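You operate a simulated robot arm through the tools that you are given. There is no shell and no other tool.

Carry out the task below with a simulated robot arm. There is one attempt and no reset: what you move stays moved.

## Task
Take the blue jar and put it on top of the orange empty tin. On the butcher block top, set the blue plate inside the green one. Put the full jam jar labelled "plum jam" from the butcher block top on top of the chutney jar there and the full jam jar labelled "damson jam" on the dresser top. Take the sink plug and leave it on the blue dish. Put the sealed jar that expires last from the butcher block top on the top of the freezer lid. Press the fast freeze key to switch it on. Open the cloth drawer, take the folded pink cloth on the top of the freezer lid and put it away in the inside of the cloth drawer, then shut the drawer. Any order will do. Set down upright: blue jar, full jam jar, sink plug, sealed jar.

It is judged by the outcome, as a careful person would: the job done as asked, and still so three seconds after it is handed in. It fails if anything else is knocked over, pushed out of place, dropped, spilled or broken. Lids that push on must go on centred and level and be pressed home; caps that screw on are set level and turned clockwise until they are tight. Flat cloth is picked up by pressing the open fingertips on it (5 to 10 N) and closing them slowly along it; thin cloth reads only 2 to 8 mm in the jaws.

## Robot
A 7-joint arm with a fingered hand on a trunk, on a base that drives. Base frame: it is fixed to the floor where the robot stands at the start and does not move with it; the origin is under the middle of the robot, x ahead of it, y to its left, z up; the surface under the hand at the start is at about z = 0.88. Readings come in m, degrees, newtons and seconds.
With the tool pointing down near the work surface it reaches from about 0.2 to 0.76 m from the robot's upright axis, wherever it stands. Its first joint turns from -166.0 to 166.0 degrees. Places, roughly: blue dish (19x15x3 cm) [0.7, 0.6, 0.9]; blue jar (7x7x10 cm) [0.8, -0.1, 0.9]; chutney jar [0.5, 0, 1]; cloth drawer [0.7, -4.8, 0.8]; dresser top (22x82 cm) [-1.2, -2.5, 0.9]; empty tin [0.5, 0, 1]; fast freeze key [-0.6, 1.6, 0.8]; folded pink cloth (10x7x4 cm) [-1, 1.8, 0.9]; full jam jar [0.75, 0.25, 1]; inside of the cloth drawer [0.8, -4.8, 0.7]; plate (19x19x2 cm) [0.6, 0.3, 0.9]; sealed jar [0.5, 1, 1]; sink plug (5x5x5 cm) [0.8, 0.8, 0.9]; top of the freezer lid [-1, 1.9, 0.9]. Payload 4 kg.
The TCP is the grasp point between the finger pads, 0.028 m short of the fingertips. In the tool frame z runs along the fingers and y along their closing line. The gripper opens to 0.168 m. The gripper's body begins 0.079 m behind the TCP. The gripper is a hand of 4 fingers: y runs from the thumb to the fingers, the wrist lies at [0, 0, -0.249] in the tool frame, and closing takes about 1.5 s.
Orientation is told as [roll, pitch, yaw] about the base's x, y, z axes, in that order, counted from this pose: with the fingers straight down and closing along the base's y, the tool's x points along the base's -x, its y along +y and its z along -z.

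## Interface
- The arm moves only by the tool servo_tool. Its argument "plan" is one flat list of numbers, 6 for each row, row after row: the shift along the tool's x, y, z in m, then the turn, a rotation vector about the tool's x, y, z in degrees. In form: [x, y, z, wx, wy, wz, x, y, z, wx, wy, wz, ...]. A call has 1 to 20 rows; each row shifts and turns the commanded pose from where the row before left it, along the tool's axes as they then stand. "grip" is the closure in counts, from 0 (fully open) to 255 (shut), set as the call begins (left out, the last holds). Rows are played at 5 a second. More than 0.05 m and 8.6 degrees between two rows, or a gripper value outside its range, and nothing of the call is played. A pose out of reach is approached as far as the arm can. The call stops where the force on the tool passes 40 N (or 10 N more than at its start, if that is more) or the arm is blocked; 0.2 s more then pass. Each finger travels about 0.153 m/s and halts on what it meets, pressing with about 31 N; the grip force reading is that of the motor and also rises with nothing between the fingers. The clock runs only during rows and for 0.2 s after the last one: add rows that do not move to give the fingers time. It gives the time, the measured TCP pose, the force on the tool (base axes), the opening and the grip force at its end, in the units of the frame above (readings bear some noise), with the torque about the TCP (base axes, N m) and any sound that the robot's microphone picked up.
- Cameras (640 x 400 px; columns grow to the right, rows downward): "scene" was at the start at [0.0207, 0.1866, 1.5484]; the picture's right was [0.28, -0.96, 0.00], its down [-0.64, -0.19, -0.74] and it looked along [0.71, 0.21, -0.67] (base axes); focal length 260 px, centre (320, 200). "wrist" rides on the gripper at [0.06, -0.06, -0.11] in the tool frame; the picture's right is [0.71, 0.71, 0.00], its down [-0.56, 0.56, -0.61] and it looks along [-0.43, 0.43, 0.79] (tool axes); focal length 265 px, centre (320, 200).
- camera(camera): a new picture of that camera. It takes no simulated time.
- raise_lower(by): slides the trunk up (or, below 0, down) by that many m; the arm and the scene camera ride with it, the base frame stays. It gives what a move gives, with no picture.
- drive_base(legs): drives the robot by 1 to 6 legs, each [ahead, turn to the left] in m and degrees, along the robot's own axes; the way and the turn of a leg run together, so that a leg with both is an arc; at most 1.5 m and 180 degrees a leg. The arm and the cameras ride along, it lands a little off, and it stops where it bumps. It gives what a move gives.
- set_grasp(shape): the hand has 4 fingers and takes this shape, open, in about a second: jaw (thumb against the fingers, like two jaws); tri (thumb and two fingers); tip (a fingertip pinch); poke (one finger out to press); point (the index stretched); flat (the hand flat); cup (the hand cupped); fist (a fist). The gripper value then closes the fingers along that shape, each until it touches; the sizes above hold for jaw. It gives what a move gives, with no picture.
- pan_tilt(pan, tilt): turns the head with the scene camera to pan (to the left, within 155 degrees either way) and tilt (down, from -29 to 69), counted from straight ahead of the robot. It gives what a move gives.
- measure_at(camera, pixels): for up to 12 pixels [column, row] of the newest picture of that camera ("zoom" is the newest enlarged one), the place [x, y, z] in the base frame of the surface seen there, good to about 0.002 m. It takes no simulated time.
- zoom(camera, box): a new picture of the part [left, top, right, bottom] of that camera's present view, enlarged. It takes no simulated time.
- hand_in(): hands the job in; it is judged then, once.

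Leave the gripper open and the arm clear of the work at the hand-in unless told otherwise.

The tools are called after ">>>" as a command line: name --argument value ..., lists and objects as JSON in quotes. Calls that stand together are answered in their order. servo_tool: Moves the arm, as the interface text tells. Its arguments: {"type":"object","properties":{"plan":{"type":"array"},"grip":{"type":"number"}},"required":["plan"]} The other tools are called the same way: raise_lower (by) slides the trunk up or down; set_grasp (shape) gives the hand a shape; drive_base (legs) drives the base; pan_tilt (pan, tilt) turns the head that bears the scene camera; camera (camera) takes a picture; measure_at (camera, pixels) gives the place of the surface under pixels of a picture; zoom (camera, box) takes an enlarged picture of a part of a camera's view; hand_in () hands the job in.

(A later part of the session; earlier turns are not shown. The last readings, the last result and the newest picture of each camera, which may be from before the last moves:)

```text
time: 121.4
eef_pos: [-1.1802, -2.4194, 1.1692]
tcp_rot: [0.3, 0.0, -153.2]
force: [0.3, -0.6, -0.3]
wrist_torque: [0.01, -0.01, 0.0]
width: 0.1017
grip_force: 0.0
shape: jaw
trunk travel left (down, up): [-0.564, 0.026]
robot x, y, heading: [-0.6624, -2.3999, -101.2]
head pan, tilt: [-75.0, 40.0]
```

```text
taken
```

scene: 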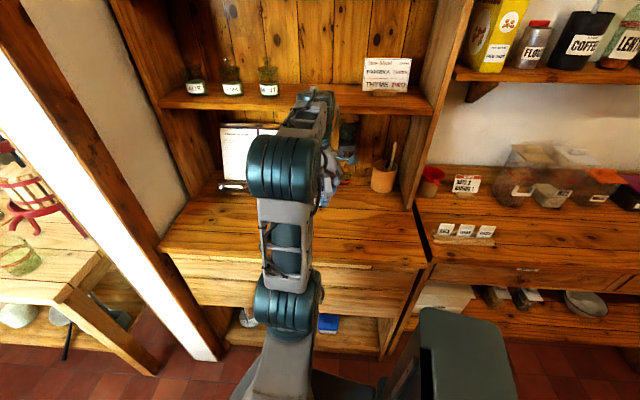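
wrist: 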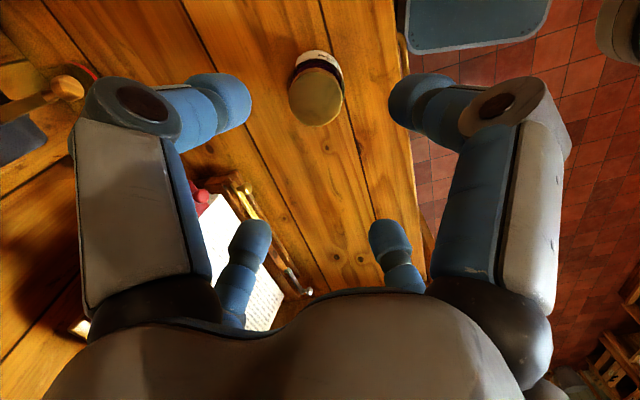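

The damson jar stands on the dresser top. I'll bring the arm back in front of the robot.

>>> servo_tool --plan '[0.0209, 0.0429, 0, 0, 0, -6, 0.0163, 0.0448, 0, 0, 0, -6, 0.0116, 0.0463, 0, 0, 0, -6, 0.0066, 0.0472, 0, 0, 0, -6, 0.0017, 0.0477, 0, 0, 0, -6, -0.0033, 0.0476, 0, 0, 0, -6, -0.0083, 0.047, 0, 0, 0, -6, -0.0131, 0.0459, 0, 0, 0, -6, -0.0179, 0.0442, 0, 0, 0, -6, -0.0224, 0.0421, 0, 0, 0, -6, -0.0267, 0.0396, 0, 0, 0, -6, -0.0307, 0.0365, 0, 0, 0, -6, 0, 0, 0, 0, 0, 0]' --grip 0

>>> camera --camera "scene"

>>> pan_tilt --pan 30 --tilt 20

>>> camera --camera "scene"

```text
time: 124.2
eef_pos: [-0.7255, -2.7661, 1.1703]
tcp_rot: [0.1, -0.4, -81.3]
force: [-0.5, 0.2, 0.4]
wrist_torque: [-0.02, 0.01, 0.0]
width: 0.1682
grip_force: 0.2
shape: jaw
trunk travel left (down, up): [-0.564, 0.026]
robot x, y, heading: [-0.6647, -2.3974, -101.2]
head pan, tilt: [-75.0, 40.0]
```

```text
taken
```

scene: 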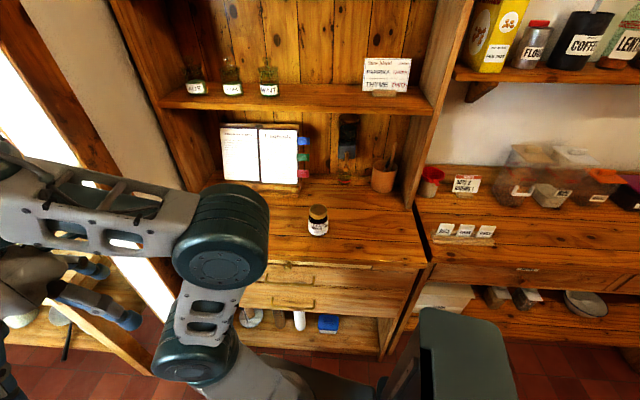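

```text
time: 126.0
eef_pos: [-0.7262, -2.7655, 1.1715]
tcp_rot: [0.1, -0.2, -81.2]
force: [-0.7, -0.3, 0.8]
wrist_torque: [0.0, 0.0, -0.04]
width: 0.1681
grip_force: 0.0
shape: jaw
trunk travel left (down, up): [-0.564, 0.026]
robot x, y, heading: [-0.663, -2.3955, -101.2]
head pan, tilt: [30.0, 20.0]
```

```text
taken
```

scene: 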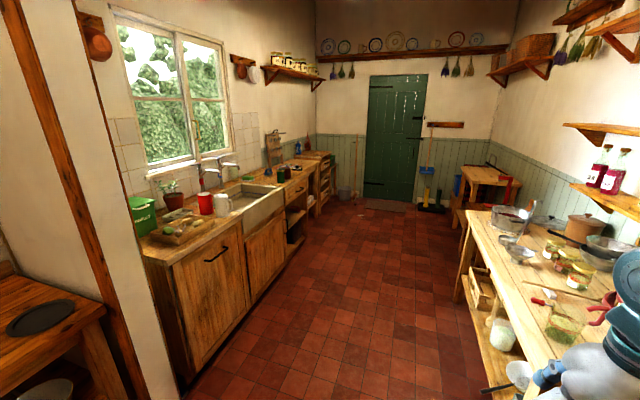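

I'll zoom on the left-hand units in the back room to find the cloth drawer (about (0.7, −4.8, 0.8)).

>>> zoom --camera "scene" --box '[230, 130, 360, 250]'

>>> measure_at --camera "zoom" --pixels '[[420, 200], [440, 210], [340, 230], [300, 270], [400, 190], [460, 230], [120, 290], [470, 150], [500, 150], [330, 300]]'

>>> measure_at --camera "scene" --pixels '[[215, 255], [200, 245], [245, 240], [260, 240], [190, 380], [300, 250], [330, 200], [480, 300], [475, 230], [325, 175], [315, 185], [500, 370]]'

```text
3.33 times, centred on (295, 190) of scene
```

zoom: 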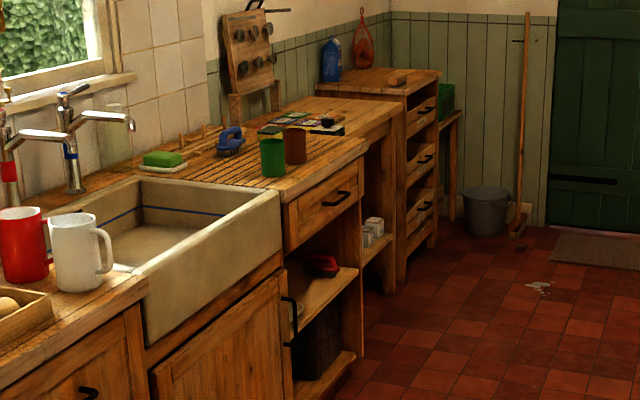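

```text
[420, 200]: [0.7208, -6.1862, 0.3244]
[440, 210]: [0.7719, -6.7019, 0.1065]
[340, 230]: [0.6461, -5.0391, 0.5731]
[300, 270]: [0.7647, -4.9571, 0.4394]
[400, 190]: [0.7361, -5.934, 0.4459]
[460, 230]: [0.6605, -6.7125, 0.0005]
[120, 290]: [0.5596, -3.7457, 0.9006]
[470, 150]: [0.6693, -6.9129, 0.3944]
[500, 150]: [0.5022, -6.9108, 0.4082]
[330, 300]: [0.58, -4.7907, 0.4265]
```

```text
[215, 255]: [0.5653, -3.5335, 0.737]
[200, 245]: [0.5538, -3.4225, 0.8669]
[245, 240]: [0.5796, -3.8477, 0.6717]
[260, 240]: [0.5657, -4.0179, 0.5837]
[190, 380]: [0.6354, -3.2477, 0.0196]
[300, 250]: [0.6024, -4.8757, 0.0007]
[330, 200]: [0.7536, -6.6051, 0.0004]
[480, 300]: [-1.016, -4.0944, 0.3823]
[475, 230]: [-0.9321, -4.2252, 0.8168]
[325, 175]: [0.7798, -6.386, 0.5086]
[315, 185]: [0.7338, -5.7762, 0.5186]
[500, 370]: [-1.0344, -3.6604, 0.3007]
```

The cloth drawer is the one under the draining board at about y=−4.8, front x≈0.57, with a black bar handle. I'll turn left and drive toward (−0.1, −4.8).

>>> drive_base --legs '[[0, 24.4]]'

```text
time: 127.7
eef_pos: [-0.5666, -2.758, 1.1713]
tcp_rot: [0.0, -0.3, -56.7]
force: [1.1, 0.2, -0.8]
wrist_torque: [0.01, 0.0, -0.01]
width: 0.1678
grip_force: 0.0
shape: jaw
trunk travel left (down, up): [-0.564, 0.026]
robot x, y, heading: [-0.6606, -2.3949, -76.3]
head pan, tilt: [30.0, 20.0]
```

>>> drive_base --legs '[[1.22, 0], [1.22, 0]]'

>>> drive_base --legs '[[0, 76.3]]'

>>> pan_tilt --pan 0 --tilt 45

>>> camera --camera "scene"

```text
time: 139.6
eef_pos: [0.0718, -5.1007, 1.1711]
tcp_rot: [0.0, -0.2, -54.5]
force: [-0.4, -0.5, -0.2]
wrist_torque: [0.02, -0.02, 0.01]
width: 0.1679
grip_force: 0.0
shape: jaw
trunk travel left (down, up): [-0.564, 0.026]
robot x, y, heading: [-0.0405, -4.7403, -74.3]
head pan, tilt: [30.0, 20.0]
```

```text
time: 143.3
eef_pos: [0.3362, -4.7114, 1.1698]
tcp_rot: [0.1, -0.4, 23.0]
force: [0.1, 0.5, 0.2]
wrist_torque: [0.0, 0.0, 0.0]
width: 0.1678
grip_force: 0.0
shape: jaw
trunk travel left (down, up): [-0.564, 0.026]
robot x, y, heading: [-0.0374, -4.7433, 2.8]
head pan, tilt: [30.0, 20.0]
```

```text
time: 144.3
eef_pos: [0.3353, -4.7138, 1.171]
tcp_rot: [0.1, -0.3, 23.0]
force: [-0.4, 0.5, 0.2]
wrist_torque: [0.01, -0.02, -0.02]
width: 0.168
grip_force: 0.0
shape: jaw
trunk travel left (down, up): [-0.564, 0.026]
robot x, y, heading: [-0.0364, -4.7429, 2.9]
head pan, tilt: [0.0, 45.0]
```

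```text
taken
```

scene: 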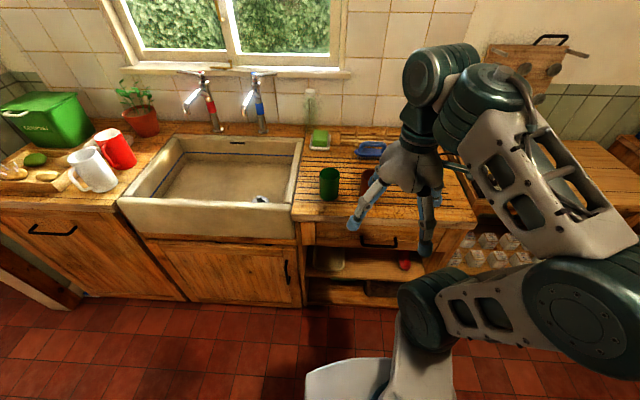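

The drawer with its black handle shows at (380,243). I'll zoom and measure handle, drawer face and counter edge.

>>> zoom --camera "scene" --box '[290, 190, 460, 310]'

```text
3.33 times, centred on (375, 250) of scene
```

zoom: 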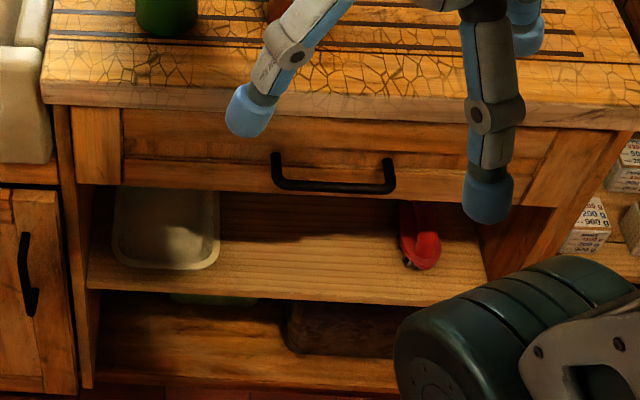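

>>> measure_at --camera "zoom" --pixels '[[275, 158], [278, 182], [330, 186], [390, 188], [391, 165], [330, 172], [330, 140], [150, 175], [330, 100], [150, 98], [330, 200], [500, 185]]'

>>> measure_at --camera "zoom" --pixels '[[330, 182], [300, 184], [360, 187], [140, 115], [130, 180], [122, 140], [540, 140], [560, 135], [330, 190], [330, 115], [330, 125], [330, 90]]'

```text
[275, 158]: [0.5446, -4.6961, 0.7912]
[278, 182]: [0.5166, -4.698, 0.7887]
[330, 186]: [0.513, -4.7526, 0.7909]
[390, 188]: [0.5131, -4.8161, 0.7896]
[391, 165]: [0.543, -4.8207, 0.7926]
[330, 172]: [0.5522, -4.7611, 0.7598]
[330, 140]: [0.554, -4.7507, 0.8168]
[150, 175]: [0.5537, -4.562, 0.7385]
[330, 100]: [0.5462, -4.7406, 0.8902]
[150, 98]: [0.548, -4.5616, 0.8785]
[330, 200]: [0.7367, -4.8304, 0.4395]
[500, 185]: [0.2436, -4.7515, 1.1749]
```

```text
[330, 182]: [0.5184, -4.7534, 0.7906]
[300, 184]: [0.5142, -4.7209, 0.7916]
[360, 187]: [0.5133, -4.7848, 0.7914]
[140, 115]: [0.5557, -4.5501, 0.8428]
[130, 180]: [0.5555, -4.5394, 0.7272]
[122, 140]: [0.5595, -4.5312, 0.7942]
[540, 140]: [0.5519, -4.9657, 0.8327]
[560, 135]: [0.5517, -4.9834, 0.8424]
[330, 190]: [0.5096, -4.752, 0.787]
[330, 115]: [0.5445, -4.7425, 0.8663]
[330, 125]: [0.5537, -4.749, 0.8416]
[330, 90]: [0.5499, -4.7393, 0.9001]
```

Drawer face x≈0.5535, bar handle front x≈0.512, z≈0.79, y −4.697…−4.82 (centre −4.758). I'll back the robot off to x≈−0.33 so the arm can point horizontally and pull.

>>> drive_base --legs '[[0, -2.9], [-0.29, 0]]'

>>> set_grasp --shape "tip"

```text
time: 146.7
eef_pos: [0.0452, -4.7322, 1.1713]
tcp_rot: [0.0, -0.2, 20.2]
force: [0.1, 1.5, -0.3]
wrist_torque: [0.02, 0.02, 0.0]
width: 0.1679
grip_force: 0.1
shape: jaw
trunk travel left (down, up): [-0.564, 0.026]
robot x, y, heading: [-0.3278, -4.7427, 0.5]
head pan, tilt: [0.0, 45.0]
```

```text
time: 147.6
eef_pos: [0.0451, -4.7334, 1.1717]
tcp_rot: [0.1, -0.3, 20.1]
force: [-0.2, 0.7, -1.5]
wrist_torque: [-0.03, 0.0, 0.04]
width: 0.1678
grip_force: 0.0
shape: tip
trunk travel left (down, up): [-0.564, 0.026]
robot x, y, heading: [-0.3266, -4.7421, 0.3]
head pan, tilt: [0.0, 45.0]
```

Tip shape set. Now I'll yaw the hand to 90°, then pitch it forward to point at the drawer with the fingers closing vertically.

>>> servo_tool --plan '[0, 0, 0, 0, 0, -7.78, 0, 0, 0, 0, 0, -7.78, 0, 0, 0, 0, 0, -7.78, 0, 0, 0, 0, 0, -7.78, 0, 0, 0, 0, 0, -7.78, 0, 0, 0, 0, 0, -7.78, 0, 0, 0, 0, 0, -7.78, 0, 0, 0, 0, 0, -7.78, 0, 0, 0, 0, 0, -7.7, 0, 0, 0, 0, 0, 0]'

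>>> servo_tool --plan '[0, -0.03, 0, 8.18, 0, 0, 0, -0.0297, 0.0043, 8.18, 0, 0, 0, -0.0288, 0.0085, 8.18, 0, 0, 0, -0.0273, 0.0124, 8.18, 0, 0, 0, -0.0252, 0.0162, 8.18, 0, 0, 0, -0.0227, 0.0196, 8.18, 0, 0, 0, -0.0196, 0.0227, 8.18, 0, 0, 0, -0.0162, 0.0252, 8.18, 0, 0, 0, -0.0124, 0.0273, 8.18, 0, 0, 0, -0.0085, 0.0288, 8.18, 0, 0, 0, -0.0043, 0.0297, 8.18, 0, 0, 0, 0, 0, 0, 0, 0]'

>>> camera --camera "scene"

>>> camera --camera "wrist"

```text
time: 149.8
eef_pos: [0.0456, -4.7322, 1.17]
tcp_rot: [-0.2, 0.0, 90.1]
force: [0.5, 0.0, -0.4]
wrist_torque: [0.03, 0.0, 0.01]
width: 0.1679
grip_force: 0.0
shape: tip
trunk travel left (down, up): [-0.564, 0.026]
robot x, y, heading: [-0.3292, -4.7413, -0.1]
head pan, tilt: [0.0, 45.0]
```

```text
time: 152.4
eef_pos: [0.2107, -4.721, 1.2626]
tcp_rot: [-84.2, -0.1, 90.0]
force: [-0.5, -0.4, 0.1]
wrist_torque: [0.03, -0.04, 0.0]
width: 0.1677
grip_force: 0.0
shape: tip
out of reach, approached as far as the arm can: row 5, 6, 7, 8, 9, 10, 11
trunk travel left (down, up): [-0.564, 0.026]
robot x, y, heading: [-0.3266, -4.7398, 0.3]
head pan, tilt: [0.0, 45.0]
```

```text
taken
```

scene: 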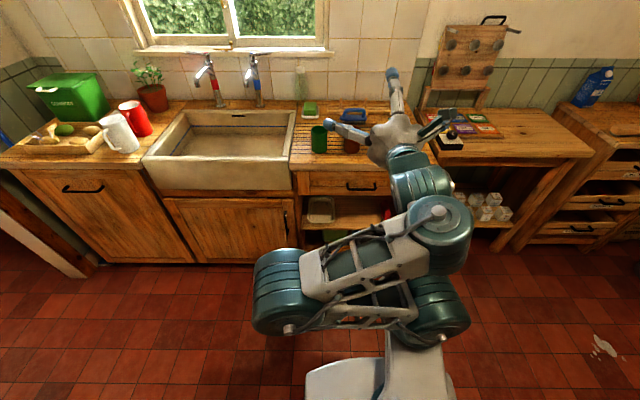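

```text
taken
```

wrist: 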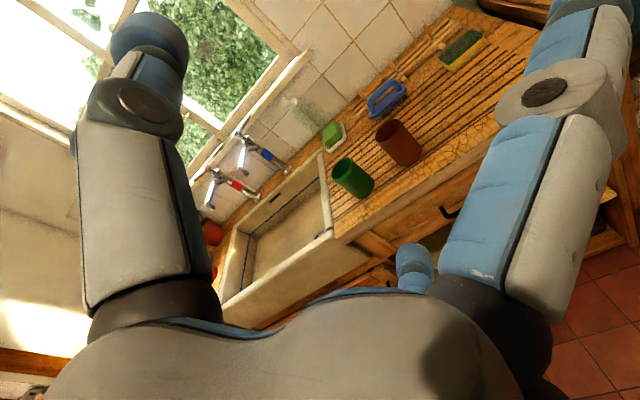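

The hand is nearly horizontal (−84°). I'll move it forward and down toward the handle level, finishing the rotation.

>>> servo_tool --plan '[0.0046, 0.0361, 0.0275, 0.73, 0, 0, 0.0046, 0.0361, 0.0275, 0.73, 0, 0, 0.0046, 0.0361, 0.0275, 0.73, 0, 0, 0.0046, 0.0361, 0.0275, 0.73, 0, 0, 0.0046, 0.0361, 0.0275, 0.73, 0, 0, 0.0046, 0.0361, 0.0275, 0.73, 0, 0, 0.0046, 0.0361, 0.0275, 0.73, 0, 0, 0.0046, 0.0361, 0.0275, 0.73, 0, 0, 0, 0, 0, 0, 0, 0]' --grip 150

>>> camera --camera "scene"

>>> camera --camera "wrist"

```text
time: 154.4
eef_pos: [0.2188, -4.7444, 1.291]
tcp_rot: [-90.0, -0.1, 90.0]
force: [-0.8, -1.2, 0.5]
wrist_torque: [0.01, 0.01, 0.02]
width: 0.0696
grip_force: 0.0
shape: tip
out of reach, approached as far as the arm can: row 1, 2, 3, 4, 5, 6, 7, 8
trunk travel left (down, up): [-0.564, 0.026]
robot x, y, heading: [-0.3228, -4.7417, 0.2]
head pan, tilt: [0.0, 45.0]
```

```text
taken
```

scene: 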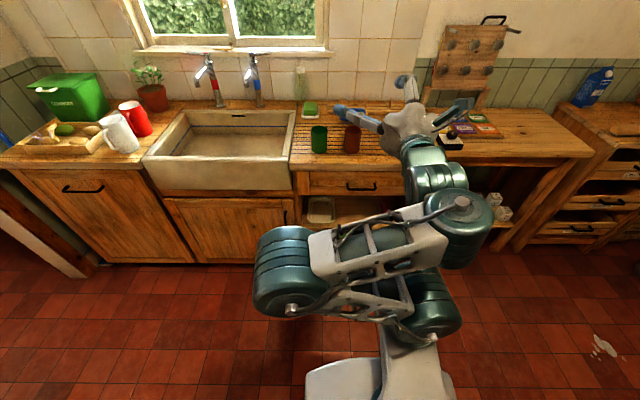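

```text
taken
```

wrist: 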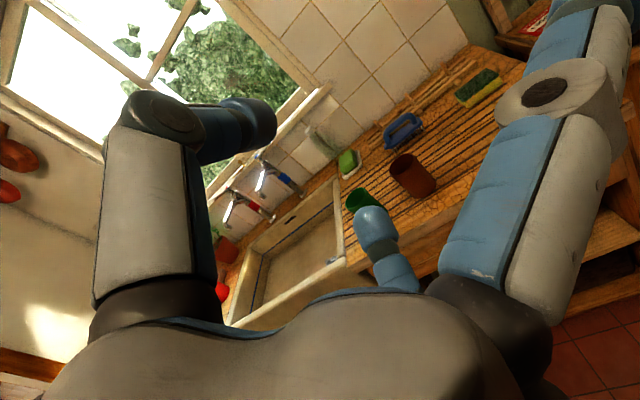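

The arm got stuck in a folded configuration. I'll rotate the hand back to pointing down, then try the reorientation from a more extended, lower position.

>>> servo_tool --plan '[0, 0.013, 0, -8.18, 0, 0, 0, 0.0129, 0.0019, -8.18, 0, 0, 0, 0.0125, 0.0037, -8.18, 0, 0, 0, 0.0118, 0.0054, -8.18, 0, 0, 0, 0.0109, 0.007, -8.18, 0, 0, 0, 0.0098, 0.0085, -8.18, 0, 0, 0, 0.0085, 0.0098, -8.18, 0, 0, 0, 0.007, 0.0109, -8.18, 0, 0, 0, 0.0054, 0.0118, -8.18, 0, 0, 0, 0.0037, 0.0125, -8.18, 0, 0, 0, 0.0019, 0.0129, -8.18, 0, 0, 0, 0, 0, 0, 0, 0]'

>>> camera --camera "scene"

```text
time: 157.0
eef_pos: [0.2243, -4.7443, 1.1517]
tcp_rot: [-2.1, 0.2, 90.3]
force: [-0.3, 1.0, -0.3]
wrist_torque: [-0.1, 0.01, 0.01]
width: 0.0693
grip_force: 0.0
shape: tip
out of reach, approached as far as the arm can: row 11
trunk travel left (down, up): [-0.564, 0.026]
robot x, y, heading: [-0.3321, -4.7414, 0.5]
head pan, tilt: [0.0, 45.0]
```

```text
taken
```

scene: 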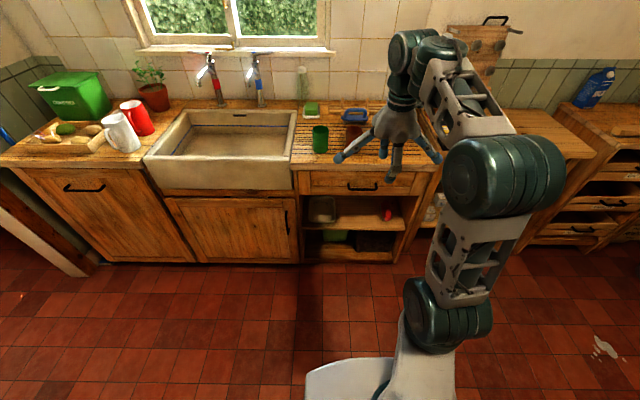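

Back to a normal elbow-up pose. I'll first lower to z≈0.95, then pitch forward along an arc that ends at about (0.43, −4.744, 0.80) horizontal.

>>> servo_tool --plan '[0, 0, 0.04, 0, 0, 0, 0, 0, 0.04, 0, 0, 0, 0, 0, 0.04, 0, 0, 0, 0, 0, 0.04, 0, 0, 0, 0, 0, 0.04, 0, 0, 0, 0, 0, 0, 0, 0, 0]'

>>> servo_tool --plan '[0, -0.0314, 0.0338, 8, 0, 0, 0, -0.0263, 0.0327, 8, 0, 0, 0, -0.0214, 0.0312, 8, 0, 0, 0, -0.0167, 0.0289, 8, 0, 0, 0, -0.0125, 0.0257, 8, 0, 0, 0, 0, 0, 0, 0, 0]'

>>> camera --camera "scene"

```text
time: 158.4
eef_pos: [0.2234, -4.7457, 0.9499]
tcp_rot: [0.0, -0.1, 90.1]
force: [-0.7, -0.6, 0.3]
wrist_torque: [-0.02, -0.02, 0.06]
width: 0.0694
grip_force: 0.1
shape: tip
trunk travel left (down, up): [-0.564, 0.026]
robot x, y, heading: [-0.3285, -4.7438, 0.3]
head pan, tilt: [0.0, 45.0]
```

```text
time: 159.8
eef_pos: [0.3675, -4.7472, 0.8289]
tcp_rot: [-40.2, 0.0, 90.1]
force: [-0.6, -0.3, 0.4]
wrist_torque: [0.02, -0.02, 0.0]
width: 0.0694
grip_force: 0.0
shape: tip
trunk travel left (down, up): [-0.564, 0.026]
robot x, y, heading: [-0.3257, -4.7402, 0.2]
head pan, tilt: [0.0, 45.0]
```

```text
taken
```

scene: 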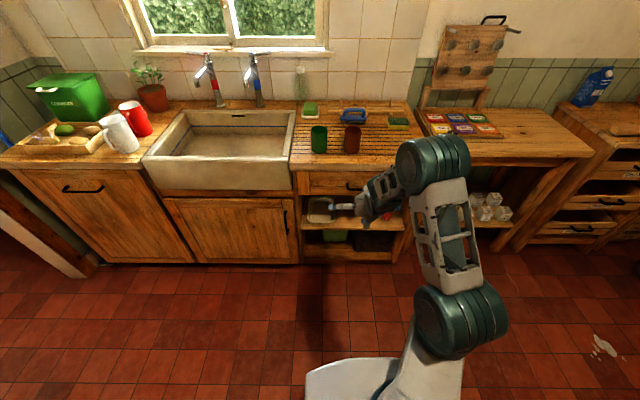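

Good, 40° forward now. Continue pitching the remaining part.

>>> servo_tool --plan '[0, -0.0087, 0.0224, 8.3, 0, 0, 0, -0.0053, 0.0182, 8.3, 0, 0, 0, -0.0028, 0.0138, 8.3, 0, 0, 0, -0.0009, 0.0088, 8.3, 0, 0, 0, 0.0005, 0.0039, 8.3, 0, 0, 0, 0.001, -0.0014, 8.3, 0, 0, 0, 0, 0, 0, 0, 0]'

>>> camera --camera "scene"

>>> camera --camera "wrist"

```text
time: 161.4
eef_pos: [0.4289, -4.7455, 0.7989]
tcp_rot: [-89.9, -0.1, 90.1]
force: [0.0, -0.5, 0.3]
wrist_torque: [0.03, 0.0, 0.01]
width: 0.0694
grip_force: 0.1
shape: tip
trunk travel left (down, up): [-0.564, 0.026]
robot x, y, heading: [-0.3299, -4.7473, 0.1]
head pan, tilt: [0.0, 45.0]
```

```text
taken
```

scene: 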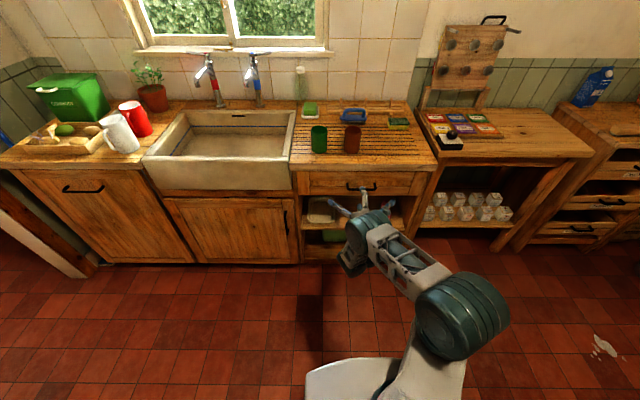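

```text
taken
```

wrist: 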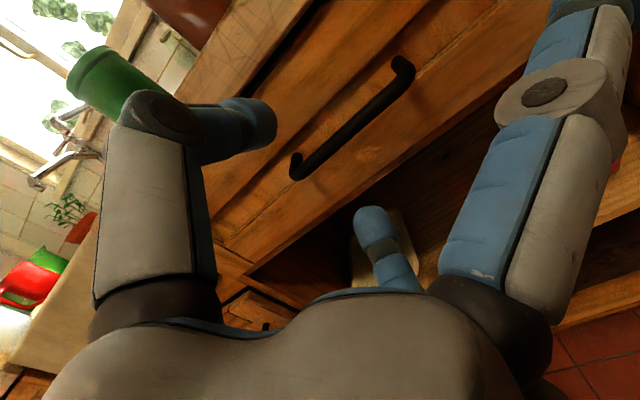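

The hand now points horizontally at the drawer. I'll re-measure the bar from the wrist view before closing in.

>>> measure_at --camera "wrist" --pixels '[[310, 160], [335, 137], [360, 112], [385, 90], [402, 65], [296, 160], [300, 172], [345, 150], [420, 120], [260, 180]]'

```text
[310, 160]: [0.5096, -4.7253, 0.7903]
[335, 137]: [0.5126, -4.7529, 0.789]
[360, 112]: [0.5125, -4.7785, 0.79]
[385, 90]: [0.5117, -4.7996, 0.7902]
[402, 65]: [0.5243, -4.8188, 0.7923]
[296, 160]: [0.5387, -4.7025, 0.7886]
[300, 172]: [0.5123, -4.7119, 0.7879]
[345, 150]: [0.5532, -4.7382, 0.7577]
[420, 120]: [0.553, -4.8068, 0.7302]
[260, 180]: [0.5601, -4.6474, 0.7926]
```

>>> servo_tool --plan '[0.005, 0.003, 0.0247, 0, 0, 0, 0.005, 0.003, 0.0247, 0, 0, 0, 0.005, 0.003, 0.0247, 0, 0, 0, 0, 0, 0, 0, 0, 0]'

>>> camera --camera "wrist"

```text
time: 162.4
eef_pos: [0.5041, -4.761, 0.7923]
tcp_rot: [-89.9, -0.1, 90.2]
force: [-0.5, -0.1, -0.8]
wrist_torque: [0.03, -0.01, 0.0]
width: 0.0693
grip_force: 0.0
shape: tip
trunk travel left (down, up): [-0.564, 0.026]
robot x, y, heading: [-0.3277, -4.7426, 0.1]
head pan, tilt: [0.0, 45.0]
```

```text
taken
```

wrist: 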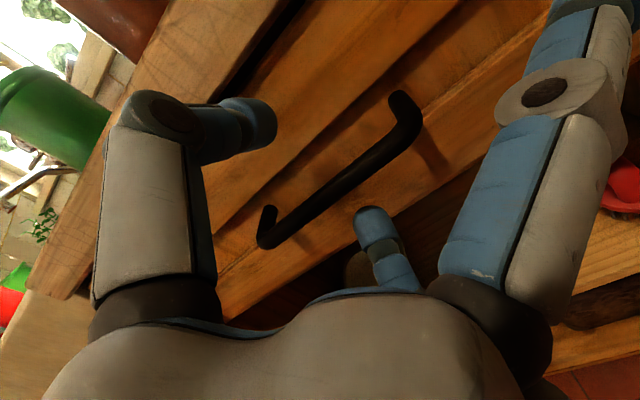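

The bar lies between thumb and finger. Close the grip.

>>> servo_tool --plan '[0, 0, 0, 0, 0, 0, 0, 0, 0, 0, 0, 0, 0, 0, 0, 0, 0, 0, 0, 0, 0, 0, 0, 0, 0, 0, 0, 0, 0, 0, 0, 0, 0, 0, 0, 0]' --grip 255

>>> camera --camera "wrist"

```text
time: 163.8
eef_pos: [0.5044, -4.7618, 0.7919]
tcp_rot: [-89.9, -0.1, 90.1]
force: [3.4, 0.5, -0.9]
wrist_torque: [-0.03, -0.03, -0.03]
width: 0.0017
grip_force: 30.9
shape: tip
trunk travel left (down, up): [-0.564, 0.026]
robot x, y, heading: [-0.3264, -4.7438, 0.1]
head pan, tilt: [0.0, 45.0]
```

```text
taken
```

wrist: 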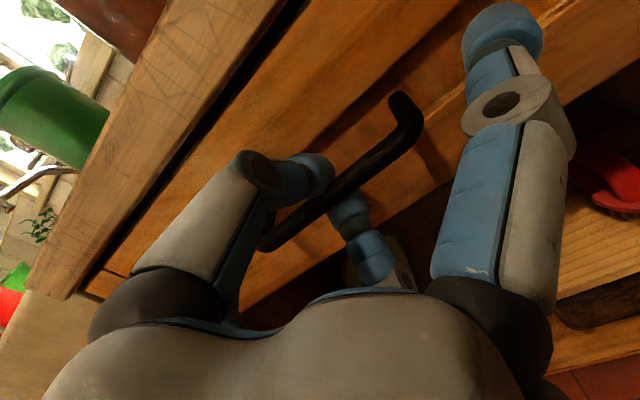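

The fingertips have met behind the bar, hooking it. I'll pull back slowly 5 cm and watch force and position.

>>> servo_tool --plan '[0, 0, -0.008, 0, 0, 0, 0, 0, -0.01, 0, 0, 0, 0, 0, -0.012, 0, 0, 0, 0, 0, -0.012, 0, 0, 0, 0, 0, -0.012, 0, 0, 0, 0, 0, 0, 0, 0, 0]'

>>> camera --camera "scene"

>>> camera --camera "wrist"

```text
time: 165.2
eef_pos: [0.4489, -4.761, 0.7905]
tcp_rot: [-89.7, 0.0, 90.0]
force: [1.0, -1.0, 0.2]
wrist_torque: [0.02, 0.01, 0.01]
width: 0.001
grip_force: 30.6
shape: tip
trunk travel left (down, up): [-0.564, 0.026]
robot x, y, heading: [-0.3269, -4.7447, 0.4]
head pan, tilt: [0.0, 45.0]
```

```text
taken
```

scene: 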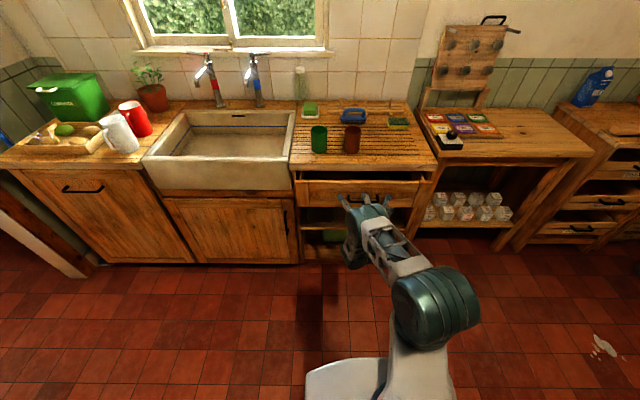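

```text
taken
```

wrist: 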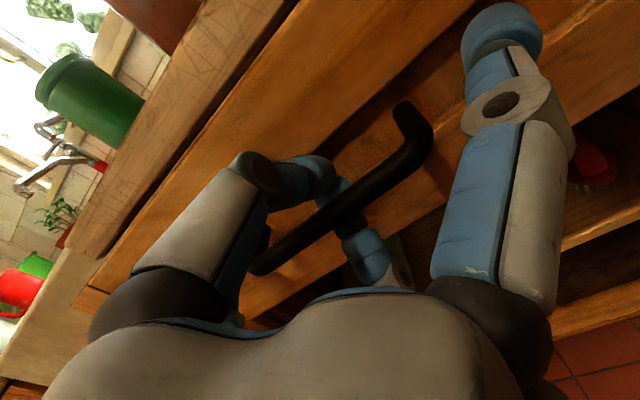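

The drawer follows easily. Pull further 0.16 m.

>>> servo_tool --plan '[0, 0, -0.015, 0, 0, 0, 0, 0, -0.02, 0, 0, 0, 0, 0, -0.02, 0, 0, 0, 0, 0, -0.02, 0, 0, 0, 0, 0, -0.02, 0, 0, 0, 0, 0, -0.02, 0, 0, 0, 0, 0, -0.02, 0, 0, 0, 0, 0, -0.02, 0, 0, 0, 0, 0, 0, 0, 0, 0]'

>>> camera --camera "scene"

```text
time: 167.2
eef_pos: [0.2945, -4.7612, 0.7918]
tcp_rot: [-89.9, -0.1, 90.0]
force: [-0.4, 0.6, -0.4]
wrist_torque: [0.03, -0.02, 0.0]
width: 0.0012
grip_force: 31.0
shape: tip
trunk travel left (down, up): [-0.564, 0.026]
robot x, y, heading: [-0.3246, -4.7423, 0.2]
head pan, tilt: [0.0, 45.0]
```

```text
taken
```

scene: 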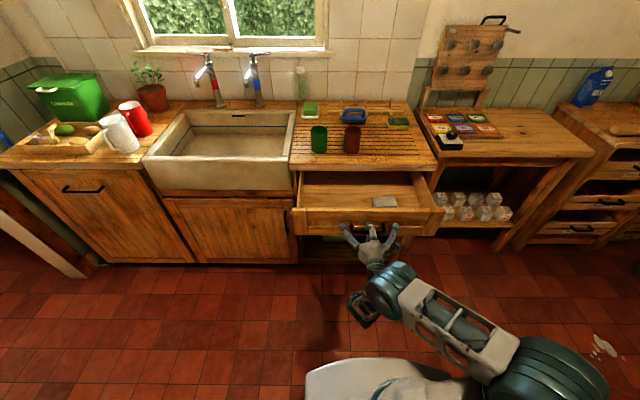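

The drawer is open ~20 cm with a grey thing inside. I'll measure the interior and the front panel.

>>> zoom --camera "scene" --box '[280, 150, 460, 270]'

>>> measure_at --camera "zoom" --pixels '[[200, 130], [300, 180], [100, 180], [380, 180], [300, 190], [300, 205], [60, 215], [560, 220], [100, 110], [470, 170], [395, 160], [250, 240]]'

```text
3.33 times, centred on (370, 210) of scene
```

zoom: 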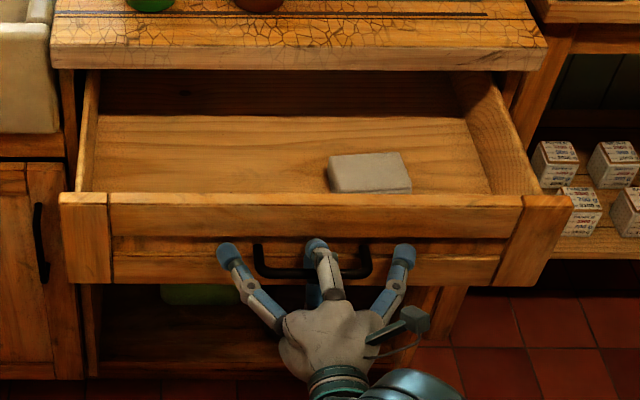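

```text
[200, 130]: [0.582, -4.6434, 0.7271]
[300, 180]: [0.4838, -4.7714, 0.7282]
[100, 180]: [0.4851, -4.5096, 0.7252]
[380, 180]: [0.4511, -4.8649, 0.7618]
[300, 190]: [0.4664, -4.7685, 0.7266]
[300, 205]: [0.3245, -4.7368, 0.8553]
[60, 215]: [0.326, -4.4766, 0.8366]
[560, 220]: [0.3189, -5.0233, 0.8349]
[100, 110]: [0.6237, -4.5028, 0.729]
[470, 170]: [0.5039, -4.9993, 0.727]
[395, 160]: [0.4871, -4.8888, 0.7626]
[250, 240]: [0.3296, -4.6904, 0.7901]
```

Inside floor z≈0.727, front panel top z≈0.855; a grey item sits at (0.47, −4.87). I'll pull 5 cm more for room.

>>> servo_tool --plan '[0, 0, -0.012, 0, 0, 0, 0, 0, -0.014, 0, 0, 0, 0, 0, -0.014, 0, 0, 0, 0, 0, -0.01, 0, 0, 0, 0, 0, 0, 0, 0, 0]'

>>> camera --camera "wrist"

```text
time: 168.4
eef_pos: [0.2499, -4.7625, 0.7895]
tcp_rot: [-89.7, -0.2, 90.1]
force: [-0.6, -0.6, -0.5]
wrist_torque: [-0.01, -0.01, 0.01]
width: 0.0011
grip_force: 31.1
shape: tip
out of reach, approached as far as the arm can: row 4
trunk travel left (down, up): [-0.564, 0.026]
robot x, y, heading: [-0.331, -4.746, 0.2]
head pan, tilt: [0.0, 45.0]
```

```text
taken
```

wrist: 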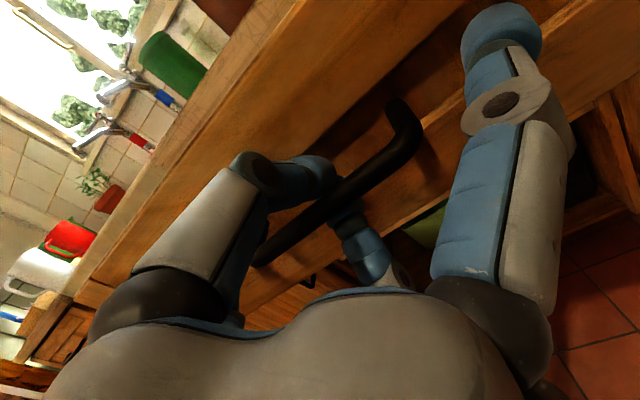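

Open enough. I'll open the fingers and back the robot straight away from the handle.

>>> servo_tool --plan '[0, 0, 0, 0, 0, 0, 0, 0, 0, 0, 0, 0, 0, 0, 0, 0, 0, 0, 0, 0, 0, 0, 0, 0, 0, 0, 0, 0, 0, 0]' --grip 130

>>> camera --camera "wrist"

```text
time: 169.6
eef_pos: [0.2506, -4.7623, 0.7889]
tcp_rot: [-89.7, 0.0, 90.1]
force: [-0.2, 0.5, -0.7]
wrist_torque: [-0.02, 0.0, 0.02]
width: 0.0818
grip_force: 0.0
shape: tip
trunk travel left (down, up): [-0.564, 0.026]
robot x, y, heading: [-0.328, -4.7418, 0.1]
head pan, tilt: [0.0, 45.0]
```

```text
taken
```

wrist: 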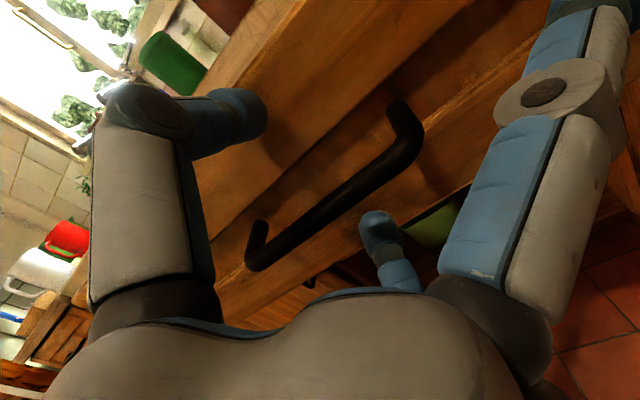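

>>> drive_base --legs '[[-0.15, 0]]'

>>> camera --camera "scene"

```text
time: 171.0
eef_pos: [0.0985, -4.7632, 0.7898]
tcp_rot: [-89.8, -0.1, 90.0]
force: [0.6, 0.1, -0.2]
wrist_torque: [-0.02, -0.03, -0.03]
width: 0.0822
grip_force: 0.0
shape: tip
trunk travel left (down, up): [-0.564, 0.026]
robot x, y, heading: [-0.4775, -4.7422, 0.2]
head pan, tilt: [0.0, 45.0]
```

```text
taken
```

scene: 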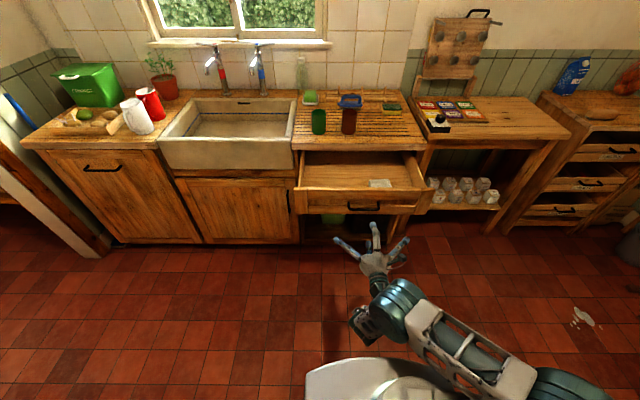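

The drawer stays open. I'll swing the hand back to pointing down along an arc that stays clear of the handle.

>>> servo_tool --plan '[0, -0.0019, 0.0132, -8.18, 0, 0, 0, -0.0036, 0.0078, -8.18, 0, 0, 0, -0.0048, 0.002, -8.18, 0, 0, 0, -0.005, -0.0037, -8.18, 0, 0, 0, -0.0044, -0.0095, -8.18, 0, 0, 0, -0.0031, -0.0149, -8.18, 0, 0, 0, -0.0008, -0.0205, -8.18, 0, 0, 0, 0.0021, -0.0255, -8.18, 0, 0, 0, 0.0057, -0.03, -8.18, 0, 0, 0, 0.0098, -0.0337, -8.18, 0, 0, 0, 0.0146, -0.0372, -8.18, 0, 0, 0, 0, 0, 0, 0, 0]' --grip 0

>>> camera --camera "scene"

```text
time: 173.6
eef_pos: [0.0243, -4.7648, 0.9497]
tcp_rot: [0.3, -0.1, 90.1]
force: [-0.5, 0.1, -0.5]
wrist_torque: [-0.03, -0.01, -0.01]
width: 0.1677
grip_force: 0.0
shape: tip
trunk travel left (down, up): [-0.564, 0.026]
robot x, y, heading: [-0.4815, -4.7471, 0.1]
head pan, tilt: [0.0, 45.0]
```

```text
taken
```

scene: 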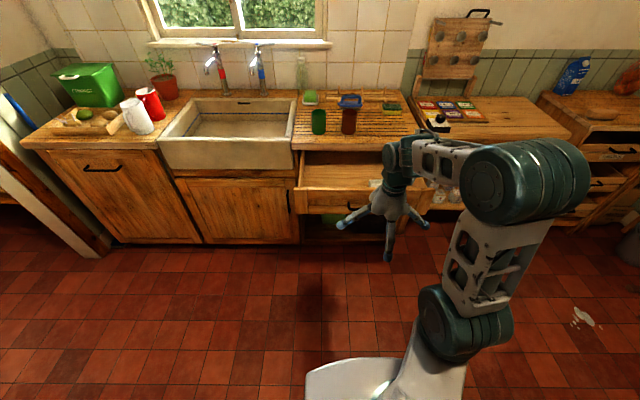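

>>> servo_tool --plan '[0, 0.0167, -0.037, 0, 0, 0, 0, 0.0167, -0.037, 0, 0, 0, 0, 0.0167, -0.037, 0, 0, 0, 0, 0.0167, -0.037, 0, 0, 0, 0, 0.0167, -0.037, 0, 0, 0, 0, 0.0167, -0.037, 0, 0, 0, 0, 0, 0, 0, 0, 7.78, 0, 0, 0, 0, 0, 7.78, 0, 0, 0, 0, 0, 7.78, 0, 0, 0, 0, 0, 7.78, 0, 0, 0, 0, 0, 7.78, 0, 0, 0, 0, 0, 7.78, 0, 0, 0, 0, 0, 7.78, 0, 0, 0, 0, 0, 7.78, 0, 0, 0, 0, 0, 7.78]'

>>> set_grasp --shape "jaw"

```text
time: 176.8
eef_pos: [-0.0707, -4.7673, 1.1695]
tcp_rot: [0.2, 0.2, 19.9]
force: [-0.1, 0.6, -0.3]
wrist_torque: [-0.02, -0.01, 0.0]
width: 0.1682
grip_force: 0.0
shape: tip
out of reach, approached as far as the arm can: row 5
trunk travel left (down, up): [-0.564, 0.026]
robot x, y, heading: [-0.4789, -4.7459, -0.0]
head pan, tilt: [0.0, 45.0]
```

```text
time: 177.7
eef_pos: [-0.0727, -4.7663, 1.1691]
tcp_rot: [0.3, 0.2, 20.0]
force: [-0.4, -0.4, 0.4]
wrist_torque: [-0.03, 0.02, 0.01]
width: 0.1681
grip_force: 0.1
shape: jaw
trunk travel left (down, up): [-0.564, 0.026]
robot x, y, heading: [-0.4796, -4.7432, 0.0]
head pan, tilt: [0.0, 45.0]
```

Drawer is open. Next I return to the butcher block for the plates: turn left 90° and drive back up the corridor.

>>> drive_base --legs '[[0, 90]]'

```text
time: 181.9
eef_pos: [-0.4556, -4.3353, 1.1696]
tcp_rot: [0.1, 0.3, 109.7]
force: [0.1, -0.7, 0.2]
wrist_torque: [-0.05, 0.01, 0.01]
width: 0.1682
grip_force: 0.1
shape: jaw
trunk travel left (down, up): [-0.564, 0.026]
robot x, y, heading: [-0.4757, -4.7421, 90.0]
head pan, tilt: [0.0, 45.0]
```

>>> drive_base --legs '[[0, -2.8], [1.5, 0], [1.5, 0]]'

```text
time: 196.7
eef_pos: [-0.1937, -1.3649, 1.1687]
tcp_rot: [0.2, 0.3, 104.4]
force: [-0.9, -0.6, -0.1]
wrist_torque: [-0.01, 0.0, -0.01]
width: 0.168
grip_force: 0.1
shape: jaw
trunk travel left (down, up): [-0.564, 0.026]
robot x, y, heading: [-0.2532, -1.765, 84.7]
head pan, tilt: [0.0, 45.0]
```

>>> drive_base --legs '[[1.04, 1], [1.03, 0]]'

>>> drive_base --legs '[[0, -85.5]]'

```text
time: 207.0
eef_pos: [-0.0051, 0.7049, 1.1688]
tcp_rot: [0.2, 0.1, 104.7]
force: [0.8, 0.3, 0.3]
wrist_torque: [-0.02, 0.01, 0.0]
width: 0.1681
grip_force: 0.0
shape: jaw
trunk travel left (down, up): [-0.564, 0.026]
robot x, y, heading: [-0.0664, 0.2991, 84.9]
head pan, tilt: [0.0, 45.0]
```

```text
time: 211.1
eef_pos: [0.3438, 0.2664, 1.1689]
tcp_rot: [0.2, 0.2, 18.6]
force: [0.4, -0.7, 0.2]
wrist_torque: [0.03, 0.0, 0.02]
width: 0.1681
grip_force: 0.2
shape: jaw
trunk travel left (down, up): [-0.564, 0.026]
robot x, y, heading: [-0.0649, 0.297, -1.2]
head pan, tilt: [0.0, 45.0]
```

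>>> drive_base --legs '[[0, 1.2], [0.11, 0]]'

>>> pan_tilt --pan -10 --tilt 48

>>> camera --camera "scene"

```text
time: 212.6
eef_pos: [0.4563, 0.2751, 1.1689]
tcp_rot: [0.2, 0.2, 20.0]
force: [-0.3, 0.0, -0.5]
wrist_torque: [0.0, 0.01, 0.01]
width: 0.1679
grip_force: 0.0
shape: jaw
trunk travel left (down, up): [-0.564, 0.026]
robot x, y, heading: [0.0484, 0.2997, 0.1]
head pan, tilt: [0.0, 45.0]
```

```text
time: 213.3
eef_pos: [0.4555, 0.2759, 1.1681]
tcp_rot: [0.2, 0.2, 19.9]
force: [-0.4, 0.6, -0.1]
wrist_torque: [0.0, -0.03, 0.02]
width: 0.1682
grip_force: 0.1
shape: jaw
trunk travel left (down, up): [-0.564, 0.026]
robot x, y, heading: [0.0503, 0.3013, 0.2]
head pan, tilt: [-10.0, 48.0]
```

```text
taken
```

scene: 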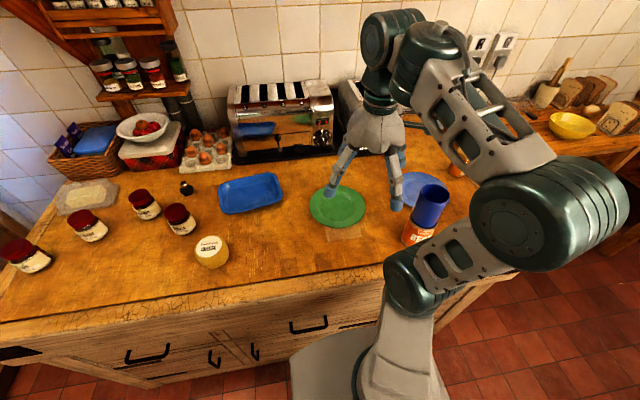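

Back at the table. Now the plates. I'll use the tip shape for a radial rim pinch. First set tip, yaw to −30° and go above the blue plate's far-left rim.

>>> set_grasp --shape "tip"

>>> servo_tool --plan '[0, 0, 0, 0, 0, 7.14, 0, 0, 0, 0, 0, 7.14, 0, 0, 0, 0, 0, 7.14, 0, 0, 0, 0, 0, 7.14, 0, 0, 0, 0, 0, 7.14, 0, 0, 0, 0, 0, 7.14, 0, 0, 0, 0, 0, 7.14, 0, 0, 0, 0, 0, 0]' --grip 0

```text
time: 214.2
eef_pos: [0.4546, 0.2762, 1.1692]
tcp_rot: [0.3, 0.2, 19.9]
force: [-0.4, -0.6, 0.4]
wrist_torque: [-0.02, 0.03, 0.02]
width: 0.1678
grip_force: 0.2
shape: tip
trunk travel left (down, up): [-0.564, 0.026]
robot x, y, heading: [0.0476, 0.3038, -0.0]
head pan, tilt: [-10.0, 48.0]
```

```text
time: 216.0
eef_pos: [0.4561, 0.2754, 1.169]
tcp_rot: [0.0, 0.3, -30.2]
force: [0.0, 0.1, -0.1]
wrist_torque: [-0.01, -0.01, 0.0]
width: 0.1678
grip_force: 0.2
shape: tip
trunk travel left (down, up): [-0.564, 0.026]
robot x, y, heading: [0.047, 0.2966, -0.1]
head pan, tilt: [-10.0, 48.0]
```

>>> servo_tool --plan '[-0.0401, -0.0119, 0, 0, 0, 0, -0.0401, -0.0119, 0, 0, 0, 0, -0.0401, -0.0119, 0, 0, 0, 0, -0.0401, -0.0119, 0, 0, 0, 0, -0.0401, -0.0119, 0, 0, 0, 0, -0.0401, -0.0119, 0, 0, 0, 0, -0.0401, -0.0119, 0, 0, 0, 0, 0, 0, 0.035, 0, 0, 0, 0, 0, 0.035, 0, 0, 0, 0, 0, 0, 0, 0, 0]'

>>> camera --camera "wrist"

>>> camera --camera "scene"

```text
time: 218.2
eef_pos: [0.6565, 0.0611, 1.0949]
tcp_rot: [0.0, 0.3, -30.1]
force: [0.1, -0.9, -0.3]
wrist_torque: [0.0, 0.03, 0.01]
width: 0.1682
grip_force: 0.2
shape: tip
trunk travel left (down, up): [-0.564, 0.026]
robot x, y, heading: [0.0459, 0.2998, -0.3]
head pan, tilt: [-10.0, 48.0]
```

```text
taken
```

wrist: 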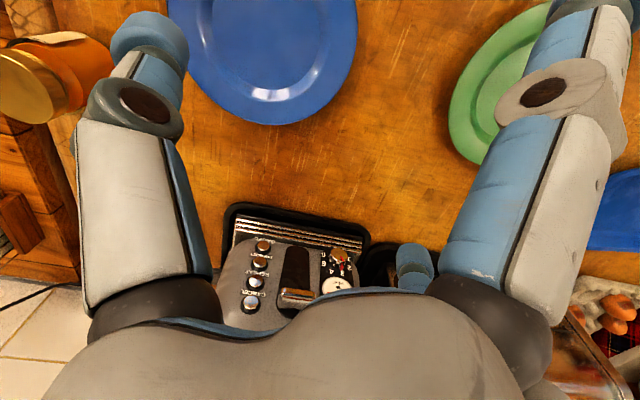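

```text
taken
```

scene: 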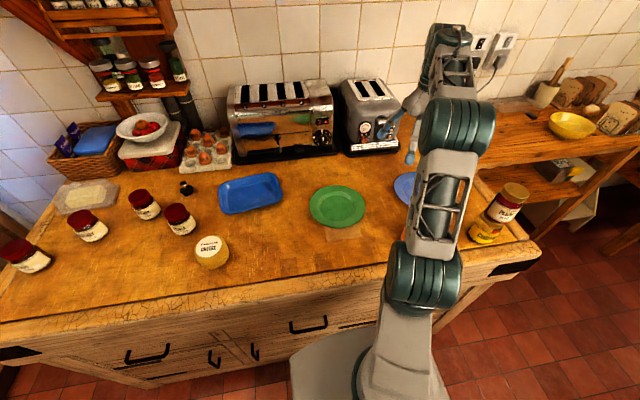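

I'll check the link clearance over the stack and the plate's edge in the wrist view.

>>> measure_at --camera "scene" --pixels '[[415, 200], [440, 200], [460, 190], [430, 150], [450, 120], [410, 230], [440, 235], [480, 120]]'

>>> measure_at --camera "wrist" --pixels '[[270, 124], [200, 75], [350, 60], [235, 112], [320, 105], [190, 30], [357, 20], [270, 90], [270, 60], [250, 20], [265, 108], [285, 118]]'

```text
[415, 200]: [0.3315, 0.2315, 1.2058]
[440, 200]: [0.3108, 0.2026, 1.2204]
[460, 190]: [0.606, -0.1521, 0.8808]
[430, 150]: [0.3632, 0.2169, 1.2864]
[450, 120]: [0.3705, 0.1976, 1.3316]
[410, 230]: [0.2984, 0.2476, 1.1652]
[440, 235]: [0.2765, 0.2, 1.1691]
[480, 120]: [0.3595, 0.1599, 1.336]
```

```text
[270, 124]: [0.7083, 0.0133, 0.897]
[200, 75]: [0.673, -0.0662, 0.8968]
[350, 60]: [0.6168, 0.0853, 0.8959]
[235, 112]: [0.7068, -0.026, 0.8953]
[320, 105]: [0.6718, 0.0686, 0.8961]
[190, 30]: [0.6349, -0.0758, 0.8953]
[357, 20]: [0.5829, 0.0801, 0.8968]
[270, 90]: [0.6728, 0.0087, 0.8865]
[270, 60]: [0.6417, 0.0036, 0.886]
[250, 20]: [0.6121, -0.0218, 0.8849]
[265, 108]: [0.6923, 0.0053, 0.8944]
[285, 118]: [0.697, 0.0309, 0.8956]
```

Plate centre ≈ (0.6195, −0.004). I'll set the pinch opening to ~7.5 cm and lower to z≈0.93 over the rim at azimuth 60°.

>>> servo_tool --plan '[-0.0005, 0.0021, 0.04, 0, 0, 0, 0, 0, 0.04, 0, 0, 0, 0, 0, 0.04, 0, 0, 0, 0, 0, 0.04, 0, 0, 0, 0, 0, 0, 0, 0, 0]' --grip 140

>>> camera --camera "wrist"

>>> camera --camera "scene"

```text
time: 219.4
eef_pos: [0.6568, 0.0649, 0.9356]
tcp_rot: [0.0, 0.2, -30.0]
force: [1.0, -0.4, 0.4]
wrist_torque: [0.01, 0.0, 0.01]
width: 0.076
grip_force: 0.1
shape: tip
trunk travel left (down, up): [-0.564, 0.026]
robot x, y, heading: [0.0468, 0.2985, 0.0]
head pan, tilt: [-10.0, 48.0]
```

```text
taken
```

wrist: 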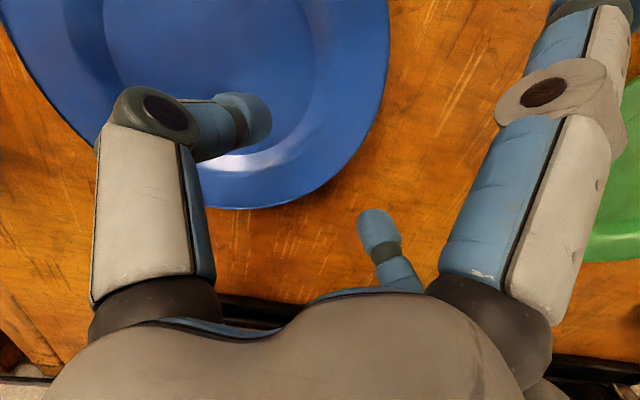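

```text
taken
```

scene: 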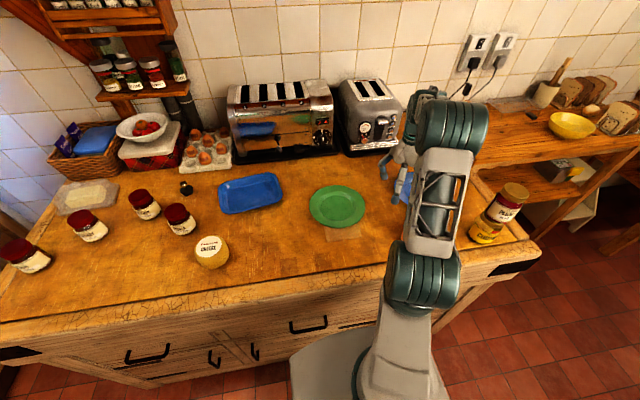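

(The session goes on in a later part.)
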